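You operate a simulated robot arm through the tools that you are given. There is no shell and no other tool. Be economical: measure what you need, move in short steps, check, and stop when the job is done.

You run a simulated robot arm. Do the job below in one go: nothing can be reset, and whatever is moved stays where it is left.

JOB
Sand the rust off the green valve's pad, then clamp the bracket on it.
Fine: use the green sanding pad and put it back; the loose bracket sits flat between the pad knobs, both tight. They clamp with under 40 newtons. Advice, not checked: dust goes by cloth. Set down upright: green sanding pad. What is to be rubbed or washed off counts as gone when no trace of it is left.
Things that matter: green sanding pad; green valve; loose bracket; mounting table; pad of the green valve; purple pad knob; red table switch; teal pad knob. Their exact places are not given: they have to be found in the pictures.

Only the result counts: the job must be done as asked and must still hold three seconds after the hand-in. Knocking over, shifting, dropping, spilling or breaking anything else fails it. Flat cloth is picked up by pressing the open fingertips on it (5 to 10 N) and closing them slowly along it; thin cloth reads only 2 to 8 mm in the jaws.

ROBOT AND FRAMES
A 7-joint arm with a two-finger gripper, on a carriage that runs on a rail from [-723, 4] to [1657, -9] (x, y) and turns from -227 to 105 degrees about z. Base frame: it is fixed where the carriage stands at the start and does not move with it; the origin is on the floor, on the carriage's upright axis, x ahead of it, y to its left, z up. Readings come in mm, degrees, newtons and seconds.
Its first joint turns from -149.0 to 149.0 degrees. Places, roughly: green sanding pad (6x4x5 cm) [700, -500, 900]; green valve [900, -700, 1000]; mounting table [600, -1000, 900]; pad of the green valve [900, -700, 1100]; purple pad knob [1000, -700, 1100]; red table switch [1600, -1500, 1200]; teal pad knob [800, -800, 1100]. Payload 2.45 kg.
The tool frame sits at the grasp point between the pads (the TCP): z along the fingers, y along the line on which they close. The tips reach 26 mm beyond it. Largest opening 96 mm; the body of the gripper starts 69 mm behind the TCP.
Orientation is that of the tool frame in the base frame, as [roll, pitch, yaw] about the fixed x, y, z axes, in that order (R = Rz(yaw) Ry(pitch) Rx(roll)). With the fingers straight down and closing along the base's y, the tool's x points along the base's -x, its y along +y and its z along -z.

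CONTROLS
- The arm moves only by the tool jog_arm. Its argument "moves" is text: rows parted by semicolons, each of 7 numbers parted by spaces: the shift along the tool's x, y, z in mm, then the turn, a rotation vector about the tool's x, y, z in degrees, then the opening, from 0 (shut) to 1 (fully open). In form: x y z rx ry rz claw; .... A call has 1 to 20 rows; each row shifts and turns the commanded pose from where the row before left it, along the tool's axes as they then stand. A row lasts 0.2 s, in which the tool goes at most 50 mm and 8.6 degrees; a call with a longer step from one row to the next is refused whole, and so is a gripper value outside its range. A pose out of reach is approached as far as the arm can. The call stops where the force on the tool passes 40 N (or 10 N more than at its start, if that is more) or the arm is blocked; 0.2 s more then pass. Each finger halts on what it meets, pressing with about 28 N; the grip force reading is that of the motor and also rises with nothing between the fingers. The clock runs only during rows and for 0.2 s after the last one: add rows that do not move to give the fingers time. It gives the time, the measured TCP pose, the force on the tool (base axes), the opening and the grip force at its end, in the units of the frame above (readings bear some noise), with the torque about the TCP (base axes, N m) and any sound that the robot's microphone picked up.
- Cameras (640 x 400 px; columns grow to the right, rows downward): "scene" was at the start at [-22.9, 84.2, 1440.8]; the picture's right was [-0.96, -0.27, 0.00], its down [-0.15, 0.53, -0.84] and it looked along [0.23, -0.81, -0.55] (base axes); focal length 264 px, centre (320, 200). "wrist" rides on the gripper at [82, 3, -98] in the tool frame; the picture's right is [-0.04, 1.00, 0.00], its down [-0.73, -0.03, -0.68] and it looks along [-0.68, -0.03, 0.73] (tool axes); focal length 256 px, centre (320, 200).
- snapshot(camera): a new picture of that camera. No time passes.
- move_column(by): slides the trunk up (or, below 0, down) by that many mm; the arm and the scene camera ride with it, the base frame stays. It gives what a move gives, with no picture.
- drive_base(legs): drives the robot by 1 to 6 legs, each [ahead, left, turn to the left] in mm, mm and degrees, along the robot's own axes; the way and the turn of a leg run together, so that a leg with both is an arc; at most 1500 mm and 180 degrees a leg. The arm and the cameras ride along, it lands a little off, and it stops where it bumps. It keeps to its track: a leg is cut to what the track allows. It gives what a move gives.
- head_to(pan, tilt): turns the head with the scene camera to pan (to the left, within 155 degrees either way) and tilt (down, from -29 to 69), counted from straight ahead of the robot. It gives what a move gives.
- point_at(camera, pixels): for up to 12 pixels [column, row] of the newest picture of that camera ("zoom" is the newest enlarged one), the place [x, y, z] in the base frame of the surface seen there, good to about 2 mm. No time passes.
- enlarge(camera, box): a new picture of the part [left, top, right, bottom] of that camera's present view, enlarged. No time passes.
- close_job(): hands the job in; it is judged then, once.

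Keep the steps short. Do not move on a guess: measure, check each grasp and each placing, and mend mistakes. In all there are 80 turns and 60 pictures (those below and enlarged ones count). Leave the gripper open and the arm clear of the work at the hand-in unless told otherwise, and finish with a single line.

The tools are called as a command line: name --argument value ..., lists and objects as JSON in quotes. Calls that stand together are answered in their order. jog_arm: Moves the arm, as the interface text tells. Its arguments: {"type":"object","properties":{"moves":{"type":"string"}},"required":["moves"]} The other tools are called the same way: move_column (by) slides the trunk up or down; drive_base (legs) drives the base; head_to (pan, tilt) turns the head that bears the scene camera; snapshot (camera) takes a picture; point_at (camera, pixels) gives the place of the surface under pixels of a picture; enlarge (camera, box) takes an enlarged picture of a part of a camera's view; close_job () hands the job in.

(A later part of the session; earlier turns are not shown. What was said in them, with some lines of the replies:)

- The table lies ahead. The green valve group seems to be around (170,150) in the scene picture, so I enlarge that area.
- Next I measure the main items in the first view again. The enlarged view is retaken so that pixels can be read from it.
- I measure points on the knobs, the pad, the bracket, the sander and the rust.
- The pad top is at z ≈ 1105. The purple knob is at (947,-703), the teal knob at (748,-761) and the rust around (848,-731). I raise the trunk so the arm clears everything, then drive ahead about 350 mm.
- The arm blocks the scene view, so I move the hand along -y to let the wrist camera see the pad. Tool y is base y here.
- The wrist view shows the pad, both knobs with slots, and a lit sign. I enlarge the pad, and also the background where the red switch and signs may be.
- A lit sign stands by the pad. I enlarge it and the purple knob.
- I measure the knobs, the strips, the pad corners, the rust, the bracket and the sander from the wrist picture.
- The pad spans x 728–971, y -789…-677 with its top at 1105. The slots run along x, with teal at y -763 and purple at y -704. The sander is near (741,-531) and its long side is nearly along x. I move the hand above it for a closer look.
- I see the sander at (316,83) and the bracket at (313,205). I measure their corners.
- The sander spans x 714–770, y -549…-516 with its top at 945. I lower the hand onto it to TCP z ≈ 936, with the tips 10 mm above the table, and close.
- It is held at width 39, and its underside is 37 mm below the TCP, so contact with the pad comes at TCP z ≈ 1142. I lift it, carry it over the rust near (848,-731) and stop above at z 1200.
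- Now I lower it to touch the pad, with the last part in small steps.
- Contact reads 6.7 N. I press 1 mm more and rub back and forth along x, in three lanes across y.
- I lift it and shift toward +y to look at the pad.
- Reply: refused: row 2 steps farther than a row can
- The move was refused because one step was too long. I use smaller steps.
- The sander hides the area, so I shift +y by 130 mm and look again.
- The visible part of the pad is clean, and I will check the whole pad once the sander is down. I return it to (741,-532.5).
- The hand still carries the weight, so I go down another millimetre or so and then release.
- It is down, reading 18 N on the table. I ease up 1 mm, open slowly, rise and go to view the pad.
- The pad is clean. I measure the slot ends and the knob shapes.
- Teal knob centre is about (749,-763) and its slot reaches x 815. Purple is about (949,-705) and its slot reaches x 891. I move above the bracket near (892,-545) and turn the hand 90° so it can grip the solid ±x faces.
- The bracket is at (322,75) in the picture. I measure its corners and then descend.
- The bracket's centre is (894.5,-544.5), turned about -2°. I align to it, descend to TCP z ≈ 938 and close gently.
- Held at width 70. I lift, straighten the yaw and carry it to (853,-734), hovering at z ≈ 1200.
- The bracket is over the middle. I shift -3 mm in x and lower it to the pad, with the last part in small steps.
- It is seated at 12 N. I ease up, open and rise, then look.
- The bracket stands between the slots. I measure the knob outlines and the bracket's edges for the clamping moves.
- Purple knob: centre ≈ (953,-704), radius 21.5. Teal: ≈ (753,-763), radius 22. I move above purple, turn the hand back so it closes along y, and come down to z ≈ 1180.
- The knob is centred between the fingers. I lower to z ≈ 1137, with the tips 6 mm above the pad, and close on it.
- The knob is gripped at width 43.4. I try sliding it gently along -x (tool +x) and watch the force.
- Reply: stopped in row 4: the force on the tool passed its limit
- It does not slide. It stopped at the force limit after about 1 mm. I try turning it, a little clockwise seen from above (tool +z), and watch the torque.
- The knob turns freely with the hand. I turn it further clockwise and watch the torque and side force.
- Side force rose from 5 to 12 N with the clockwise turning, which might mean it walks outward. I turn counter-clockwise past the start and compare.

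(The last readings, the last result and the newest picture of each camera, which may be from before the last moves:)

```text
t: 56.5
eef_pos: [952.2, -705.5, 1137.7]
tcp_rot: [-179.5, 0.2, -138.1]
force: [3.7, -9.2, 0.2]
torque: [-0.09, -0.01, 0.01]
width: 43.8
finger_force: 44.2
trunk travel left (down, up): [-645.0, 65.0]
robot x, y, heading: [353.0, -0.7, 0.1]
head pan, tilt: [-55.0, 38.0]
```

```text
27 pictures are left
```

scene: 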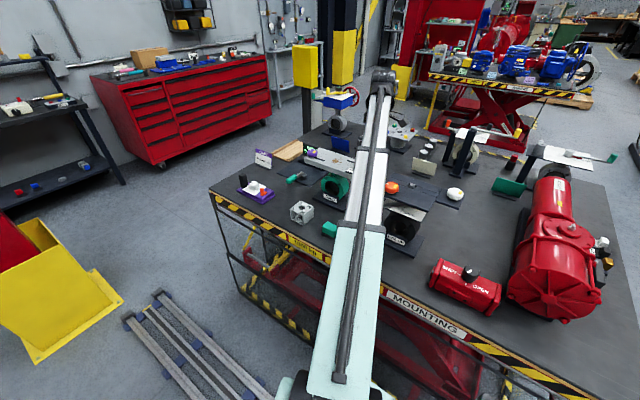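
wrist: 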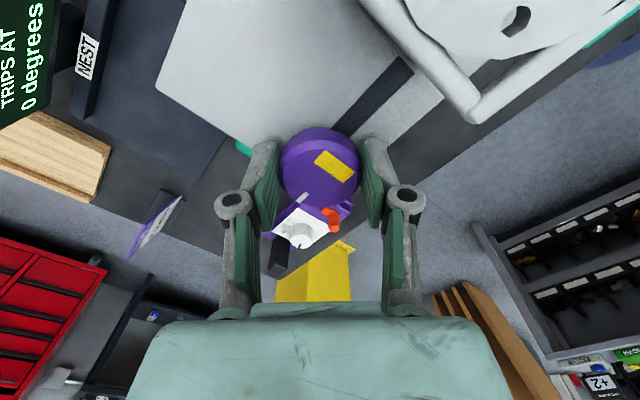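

The knob sits against its counter-clockwise stop at the start, and the hand slipped round it. So tightening is clockwise, and from here I have about 40° of extra turning range. I turn clockwise in stages.

jog_arm --moves "0 0 0 0 0 8.3 0.3; 0 0 0 0 0 8.3 0.3; 0 0 0 0 0 8.3 0.3; 0 0 0 0 0 8.3 0.3; 0 0 0 0 0 8.3 0.3; 0 0 0 0 0 8.3 0.3; 0 0 0 0 0 8.3 0.3; 0 0 0 0 0 8.3 0.3; 0 0 0 0 0 8.3 0.3; 0 0 0 0 0 8.3 0.3; 0 0 0 0 0 0 0.3"

jog_arm --moves "0 0 0 0 0 8.3 0.3; 0 0 0 0 0 8.3 0.3; 0 0 0 0 0 8.3 0.3; 0 0 0 0 0 8.3 0.3; 0 0 0 0 0 8.3 0.3; 0 0 0 0 0 0 0.3"

snapshot --camera "wrist"

```text
t: 58.9
eef_pos: [952.8, -703.6, 1136.7]
tcp_rot: [179.9, 0.5, 138.6]
force: [4.5, 0.6, -1.7]
torque: [-0.16, 0.03, -0.06]
width: 43.3
finger_force: 45.0
trunk travel left (down, up): [-645.0, 65.0]
robot x, y, heading: [348.2, -1.7, 0.0]
head pan, tilt: [-55.0, 38.0]
```

```text
t: 60.3
eef_pos: [953.8, -704.9, 1138.5]
tcp_rot: [179.6, 0.4, 97.1]
force: [7.4, 4.3, -1.1]
torque: [0.16, -0.18, 0.44]
width: 44.2
finger_force: 45.4
trunk travel left (down, up): [-645.0, 65.0]
robot x, y, heading: [349.6, -1.6, -0.2]
head pan, tilt: [-55.0, 38.0]
```

```text
26 pictures are left
```

wrist: 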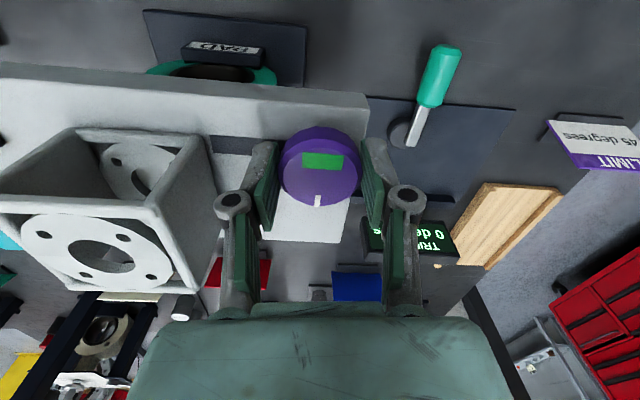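

The knob's strip went from yellow to green at the 90° stop, with torque 0.44. I zoom to see how it relates to the bracket.

enlarge --camera "wrist" --box '[180, 100, 400, 240]'

point_at --camera "wrist" --pixels '[[232, 160], [240, 175], [213, 190], [222, 150], [320, 140], [319, 200], [284, 170], [358, 170]]'

```text
2.86 times, centred on (290, 170) of wrist
```

zoom: 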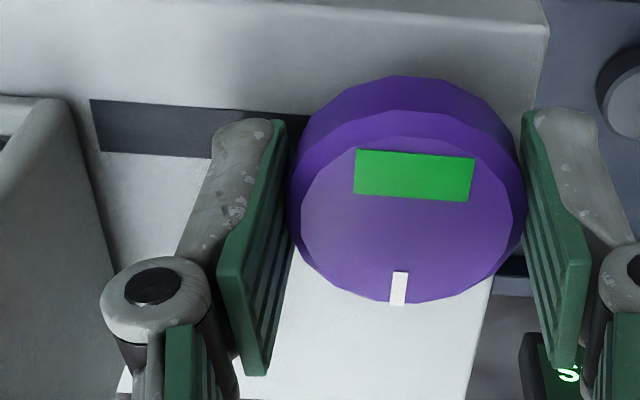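

```text
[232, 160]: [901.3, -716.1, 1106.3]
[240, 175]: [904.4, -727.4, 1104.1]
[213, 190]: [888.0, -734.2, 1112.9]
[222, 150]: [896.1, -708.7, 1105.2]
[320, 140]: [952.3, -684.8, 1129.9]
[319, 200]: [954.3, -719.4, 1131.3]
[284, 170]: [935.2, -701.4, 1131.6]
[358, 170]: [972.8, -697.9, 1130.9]
```

The knob is at its stop, with green showing and its mark turned 90°. I open only partly so as not to touch the bracket, rise, and look at the result.

jog_arm --moves "0 0 0 0 0 0 0.5; 0 0 0 0 0 0 0.65; 0 0 0 0 0 0 0.65; 0 0 -30 0 0 0 0.65; 0 0 -45 0 0 0 0.65; 0 0 -40 0 0 0 0.7; 0 0 0 0 0 0 0.7"

snapshot --camera "wrist"

```text
t: 61.9
eef_pos: [951.2, -704.0, 1253.5]
tcp_rot: [179.6, 0.3, 97.2]
force: [-0.3, -0.4, 0.2]
torque: [0.02, 0.02, 0.01]
width: 67.1
finger_force: 0.1
trunk travel left (down, up): [-645.0, 65.0]
robot x, y, heading: [350.4, -5.0, 0.0]
head pan, tilt: [-55.0, 38.0]
```

```text
24 pictures are left
```

wrist: 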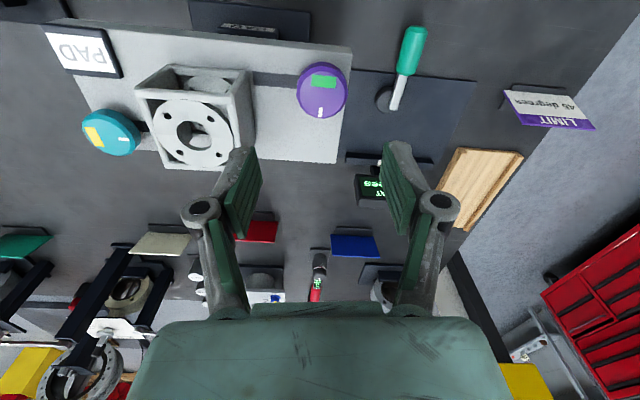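

Purple stays green. Now teal: I turn the hand back to yaw ≈ 182 and carry it over (753,-763).

jog_arm --moves "0 0 0 0 0 -8.5 0.7; 0 0 0 0 0 -8.5 0.7; 0 0 0 0 0 -8.5 0.7; 0 0 0 0 0 -8.5 0.7; 0 0 0 0 0 -8.5 0.7; 0 0 0 0 0 -8.5 0.7; 0 0 0 0 0 -8.5 0.7; 0 0 0 0 0 -8.5 0.7; 0 0 0 0 0 -8.5 0.7; 0 0 0 0 0 -8.5 0.7; 39.6 -11.8 0 0 0 0 0.7; 39.6 -11.8 0 0 0 0 0.7; 39.6 -11.8 0 0 0 0 0.7; 39.6 -11.8 0 0 0 0 0.7; 39.6 -11.8 0 0 0 0 0.7; 0 0 40 0 0 0 0.7; 0 0 30 0 0 0 0.7; 0 0 0 0 0 0 0.7; 0 0 0 0 0 0 0.7"

snapshot --camera "wrist"

```text
t: 65.9
eef_pos: [756.5, -772.8, 1181.0]
tcp_rot: [-179.7, 0.3, -177.7]
force: [0.4, 0.6, -0.9]
torque: [0.02, 0.01, 0.01]
width: 67.0
finger_force: 0.1
trunk travel left (down, up): [-645.0, 65.0]
robot x, y, heading: [347.4, -2.7, -0.1]
head pan, tilt: [-55.0, 38.0]
```

```text
23 pictures are left
```

wrist: 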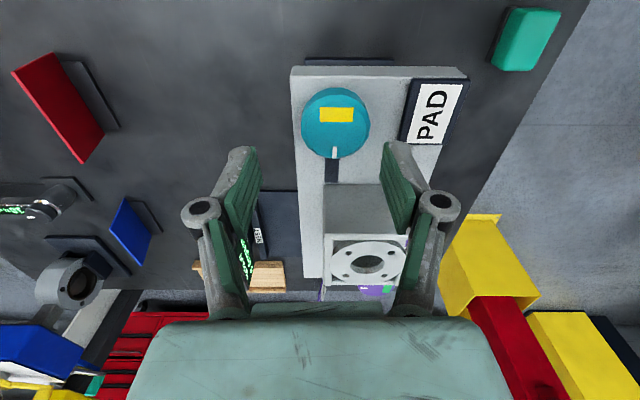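

The hand sits about 9 mm off in y. I measure the teal knob once more.

point_at --camera "wrist" --pixels '[[304, 120], [368, 120], [336, 152], [336, 93], [405, 138], [409, 90]]'

```text
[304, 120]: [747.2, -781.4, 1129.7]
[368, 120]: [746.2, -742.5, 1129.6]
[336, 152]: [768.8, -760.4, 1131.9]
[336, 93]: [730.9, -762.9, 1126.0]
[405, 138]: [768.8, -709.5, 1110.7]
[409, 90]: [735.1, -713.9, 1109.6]
```

Centre is (750.5,-762). I shift, descend to z ≈ 1138 and grip.

jog_arm --moves "6 10.5 0 0 0 0 0.7; 0 0 23 0 0 0 0.7; 0 0 20 0 0 0 0.7; 0 0 0 0 0 0 0.7; 0 0 0 0 0 0 0.5; 0 0 0 0 0 0 0.4; 0 0 0 0 0 0 0.3; 0 0 0 0 0 0 0.3; 0 0 0 0 0 0 0.3"

```text
t: 67.9
eef_pos: [751.2, -761.0, 1137.7]
tcp_rot: [-179.6, 0.5, -177.8]
force: [3.6, -8.1, 5.7]
torque: [-0.03, -0.06, -0.31]
width: 43.9
finger_force: 45.0
trunk travel left (down, up): [-645.0, 65.0]
robot x, y, heading: [351.5, -5.3, 0.1]
head pan, tilt: [-55.0, 38.0]
```

Gripped. First a small inward nudge of 3 mm (tool -x) to check whether this one slides.

jog_arm --moves "-1.5 0 0 0 0 0 0.3; -1.5 0 0 0 0 0 0.3; 0 0 0 0 0 0 0.3; 0 0 0 0 0 0 0.3"

```text
t: 68.9
eef_pos: [750.8, -761.4, 1138.8]
tcp_rot: [-179.7, 0.4, -177.8]
force: [-7.7, -9.8, 5.0]
torque: [-0.27, 0.04, -0.19]
width: 43.5
finger_force: 44.6
trunk travel left (down, up): [-645.0, 65.0]
robot x, y, heading: [345.7, -4.3, 0.0]
head pan, tilt: [-55.0, 38.0]
```

It does not slide. I undo the nudge and turn clockwise by about 95°.

jog_arm --moves "2.5 0 0 0 0 0 0.3; 0 0 0 0 0 8.3 0.3; 0 0 0 0 0 8.3 0.3; 0 0 0 0 0 8.3 0.3; 0 0 0 0 0 8.3 0.3; 0 0 0 0 0 8.3 0.3; 0 0 0 0 0 8.3 0.3; 0 0 0 0 0 8.3 0.3; 0 0 0 0 0 8.3 0.3; 0 0 0 0 0 8.3 0.3; 0 0 0 0 0 8.3 0.3; 0 0 0 0 0 8.3 0.3; 0 0 0 0 0 0 0.3; 0 0 0 0 0 0 0.3"

snapshot --camera "wrist"

```text
t: 71.9
eef_pos: [754.8, -759.6, 1137.8]
tcp_rot: [179.6, 0.2, 91.0]
force: [14.3, 14.3, -7.0]
torque: [0.46, -0.16, -0.03]
width: 43.3
finger_force: 45.0
trunk travel left (down, up): [-645.0, 65.0]
robot x, y, heading: [348.6, -4.0, 0.0]
head pan, tilt: [-55.0, 38.0]
```

```text
22 pictures are left
```

wrist: 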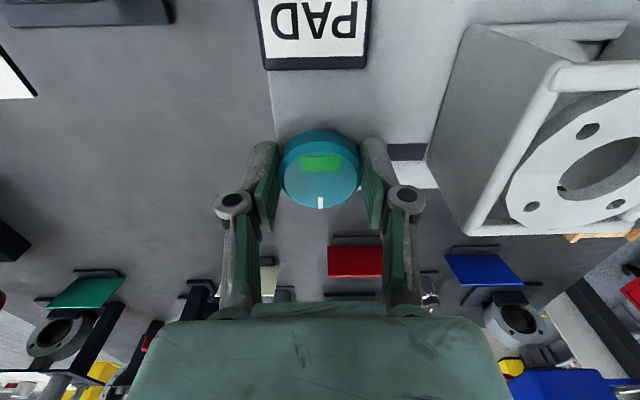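

Green at 91°, but with no stop torque yet. I turn on to the stop.

jog_arm --moves "0 0 0 0 0 6 0.3; 0 0 0 0 0 6 0.3; 0 0 0 0 0 6 0.3; 0 0 0 0 0 0 0.3"

```text
t: 72.9
eef_pos: [753.0, -761.7, 1137.5]
tcp_rot: [179.4, 0.3, 72.9]
force: [19.0, -1.5, -2.4]
torque: [-0.15, -0.24, 0.28]
width: 43.9
finger_force: 44.9
trunk travel left (down, up): [-645.0, 65.0]
robot x, y, heading: [350.1, -4.4, -0.3]
head pan, tilt: [-55.0, 38.0]
```

It is at the stop. I release with a small opening, rise and look at the whole pad.

jog_arm --moves "0 0 0 0 0 0 0.5; 0 0 0 0 0 0 0.6; 0 0 0 0 0 0 0.6; 0 0 -30 0 0 0 0.6; 0 0 -45 0 0 0 0.6; 0 0 -45 0 0 0 0.7; 0 0 0 0 0 -8.5 0.7; 0 0 0 0 0 -8.5 0.7; 45 0 0 0 0 0 1; 45 0 0 0 0 0 1; 0 40 0 0 0 0 1; 0 40 0 0 0 0 1; 0 0 0 0 0 0 1"

snapshot --camera "wrist"

enlarge --camera "scene" --box '[270, 120, 410, 208]'

```text
t: 75.7
eef_pos: [830.2, -669.7, 1257.7]
tcp_rot: [179.6, 0.4, 89.9]
force: [-0.7, -0.4, -0.6]
torque: [0.01, 0.0, 0.02]
width: 96.0
finger_force: 0.0
trunk travel left (down, up): [-645.0, 65.0]
robot x, y, heading: [347.6, -4.6, 0.1]
head pan, tilt: [-55.0, 38.0]
```

```text
21 pictures are left
```

wrist: 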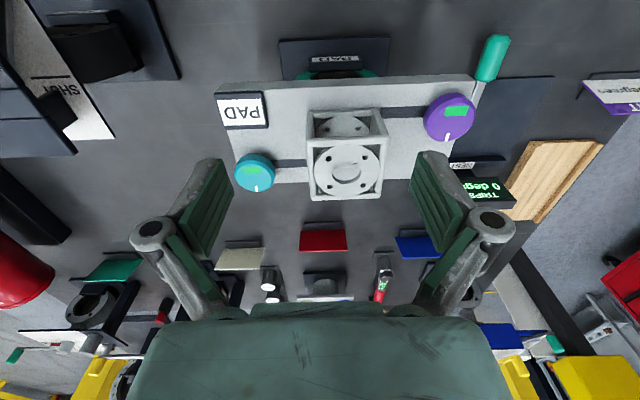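

```text
4.55 times, centred on (340, 164) of scene
```

zoom: 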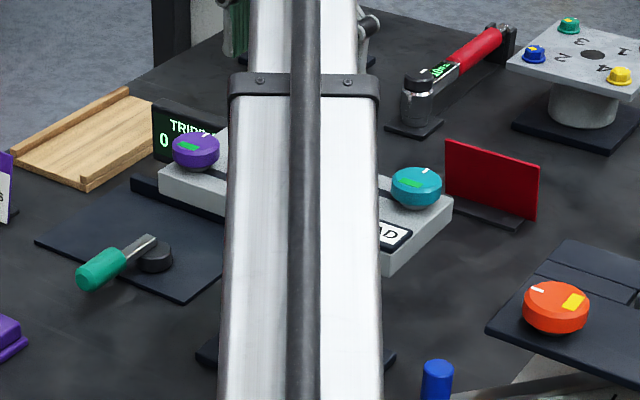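

Both strips are green. I check the bracket's place, and then test gently whether it is held.

point_at --camera "wrist" --pixels '[[310, 115], [385, 113], [316, 197], [380, 196], [310, 140], [386, 140], [278, 164], [440, 110], [396, 112], [254, 172], [449, 118]]'

enlarge --camera "wrist" --box '[220, 80, 490, 210]'

```text
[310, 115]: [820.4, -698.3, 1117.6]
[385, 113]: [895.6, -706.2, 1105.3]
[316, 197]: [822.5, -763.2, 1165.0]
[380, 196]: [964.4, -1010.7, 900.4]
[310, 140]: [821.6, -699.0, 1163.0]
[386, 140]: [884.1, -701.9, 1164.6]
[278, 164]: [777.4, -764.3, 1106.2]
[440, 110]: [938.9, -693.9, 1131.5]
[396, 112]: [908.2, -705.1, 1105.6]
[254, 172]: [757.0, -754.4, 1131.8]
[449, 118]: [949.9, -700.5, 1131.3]
```

```text
2.37 times, centred on (355, 145) of wrist
```

zoom: 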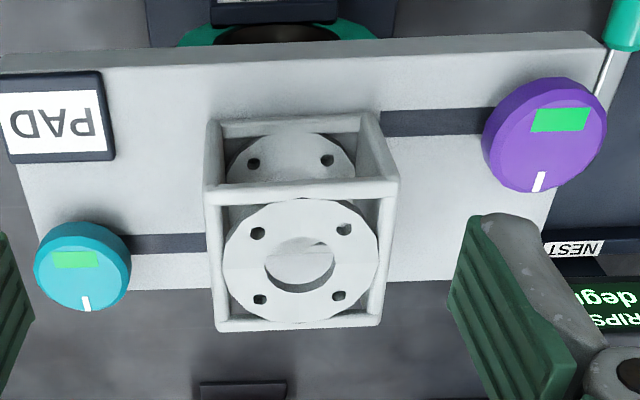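

The bracket stands at x 819–888, y ≈ -769…-699. I go down over it, grip lightly and nudge 2 mm to see whether it is held.

jog_arm --moves "-32 11 0 0 0 0 1; -32 12 0 0 0 0 1; 0 0 40 0 0 0 1; 0 0 40 0 0 0 1; 0 0 22 0 0 0 1; 0 0 0 0 0 0 1; 0 0 0 0 0 0 0.9; 0 0 0 0 0 0 0.8; 0 0 0 0 0 0 0.7; 0 0 0 0 0 0 0.6; 0 0 0 0 0 0 0.6; 0 0 0 0 0 0 0.6"

jog_arm --moves "1 0 0 0 0 0 0.6; 1 0 0 0 0 0 0.6; 0 0 0 0 0 0 0.6"

```text
t: 78.3
eef_pos: [852.5, -734.7, 1156.6]
tcp_rot: [179.4, 0.4, 90.1]
force: [-0.4, 0.3, 0.5]
torque: [0.04, -0.04, 0.36]
width: 70.0
finger_force: 28.1
trunk travel left (down, up): [-645.0, 65.0]
robot x, y, heading: [350.6, -2.1, -0.0]
head pan, tilt: [-55.0, 38.0]
```

```text
t: 79.1
eef_pos: [851.7, -734.2, 1156.1]
tcp_rot: [179.4, 0.3, 90.0]
force: [-0.5, -9.7, 0.0]
torque: [0.07, 0.13, 1.0]
width: 69.8
finger_force: 27.8
trunk travel left (down, up): [-645.0, 65.0]
robot x, y, heading: [350.4, -0.6, 0.2]
head pan, tilt: [-55.0, 38.0]
```

It resists with 9.7 N and does not move, while its weight is only about 4 N, so it is clamped. I undo the nudge, release, rise and move clear.

jog_arm --moves "-2 0 0 0 0 0 0.6; 0 0 0 0 0 0 0.6; 0 0 0 0 0 0 0.8; 0 0 0 0 0 0 0.95; 0 0 0 0 0 0 0.95; 0 0 -40 0 0 0 0.95; 0 0 -45 0 0 0 1; 0 0 -45 0 0 0 1; 40 -15 0 0 0 0 1; 40 -15 0 0 0 0 1; 40 -15 0 0 0 0 1; 40 -15 0 0 0 0 1; 0 -40 0 0 0 0 1; 0 -40 0 0 0 0 1; 0 -40 0 0 0 0 1; 0 0 0 0 0 0 1"

snapshot --camera "wrist"

snapshot --camera "scene"

```text
t: 82.5
eef_pos: [682.9, -592.4, 1242.6]
tcp_rot: [179.4, 0.9, 90.0]
force: [0.4, 0.0, -0.7]
torque: [0.0, -0.01, 0.02]
width: 95.9
finger_force: 0.0
out of reach, approached as far as the arm can: row 12, 13, 14, 15
trunk travel left (down, up): [-645.0, 65.0]
robot x, y, heading: [348.3, -3.2, 0.1]
head pan, tilt: [-55.0, 38.0]
```

```text
18 pictures are left
```

wrist: 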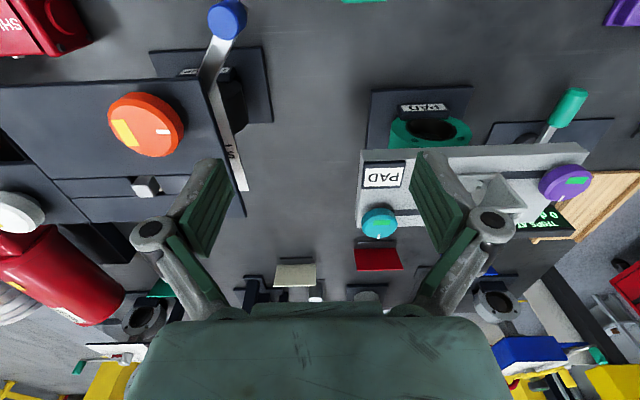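

```text
17 pictures are left
```

scene: 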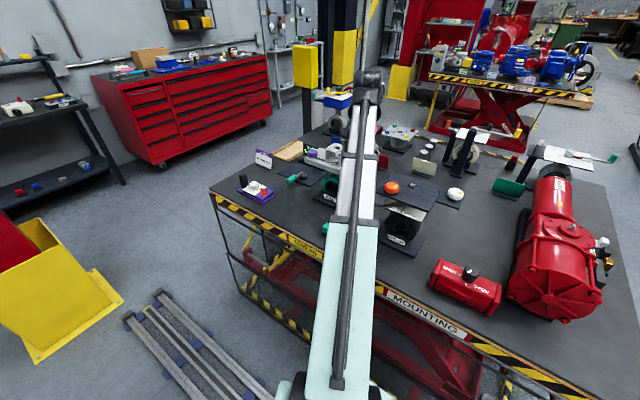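

I check the surroundings once more. The "red table switch" should be at about (1600,-1500,1200), around pixel (310,75) in the scene view. I also check the sander and the pad.

enlarge --camera "scene" --box '[250, 30, 410, 130]'

enlarge --camera "scene" --box '[230, 120, 390, 250]'

```text
4.00 times, centred on (330, 80) of scene
```

zoom: 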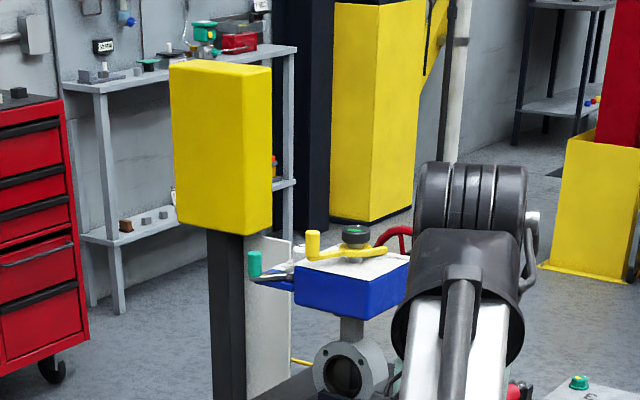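

```text
3.08 times, centred on (310, 185) of scene
```

zoom: 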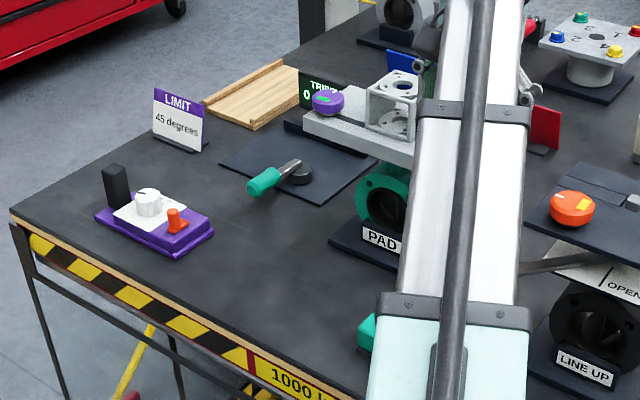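

The pad is free of rust, the bracket is held flat between two knobs showing green, and the sander stands upright in its place. The red table switch was not needed. The hand is open and clear, so I hand in.

close_job

```text
The job is handed in.
```

The rust is sanded off the green valve's pad, the bracket is clamped flat with both knobs tight, and the green sanding pad is back in its place upright.
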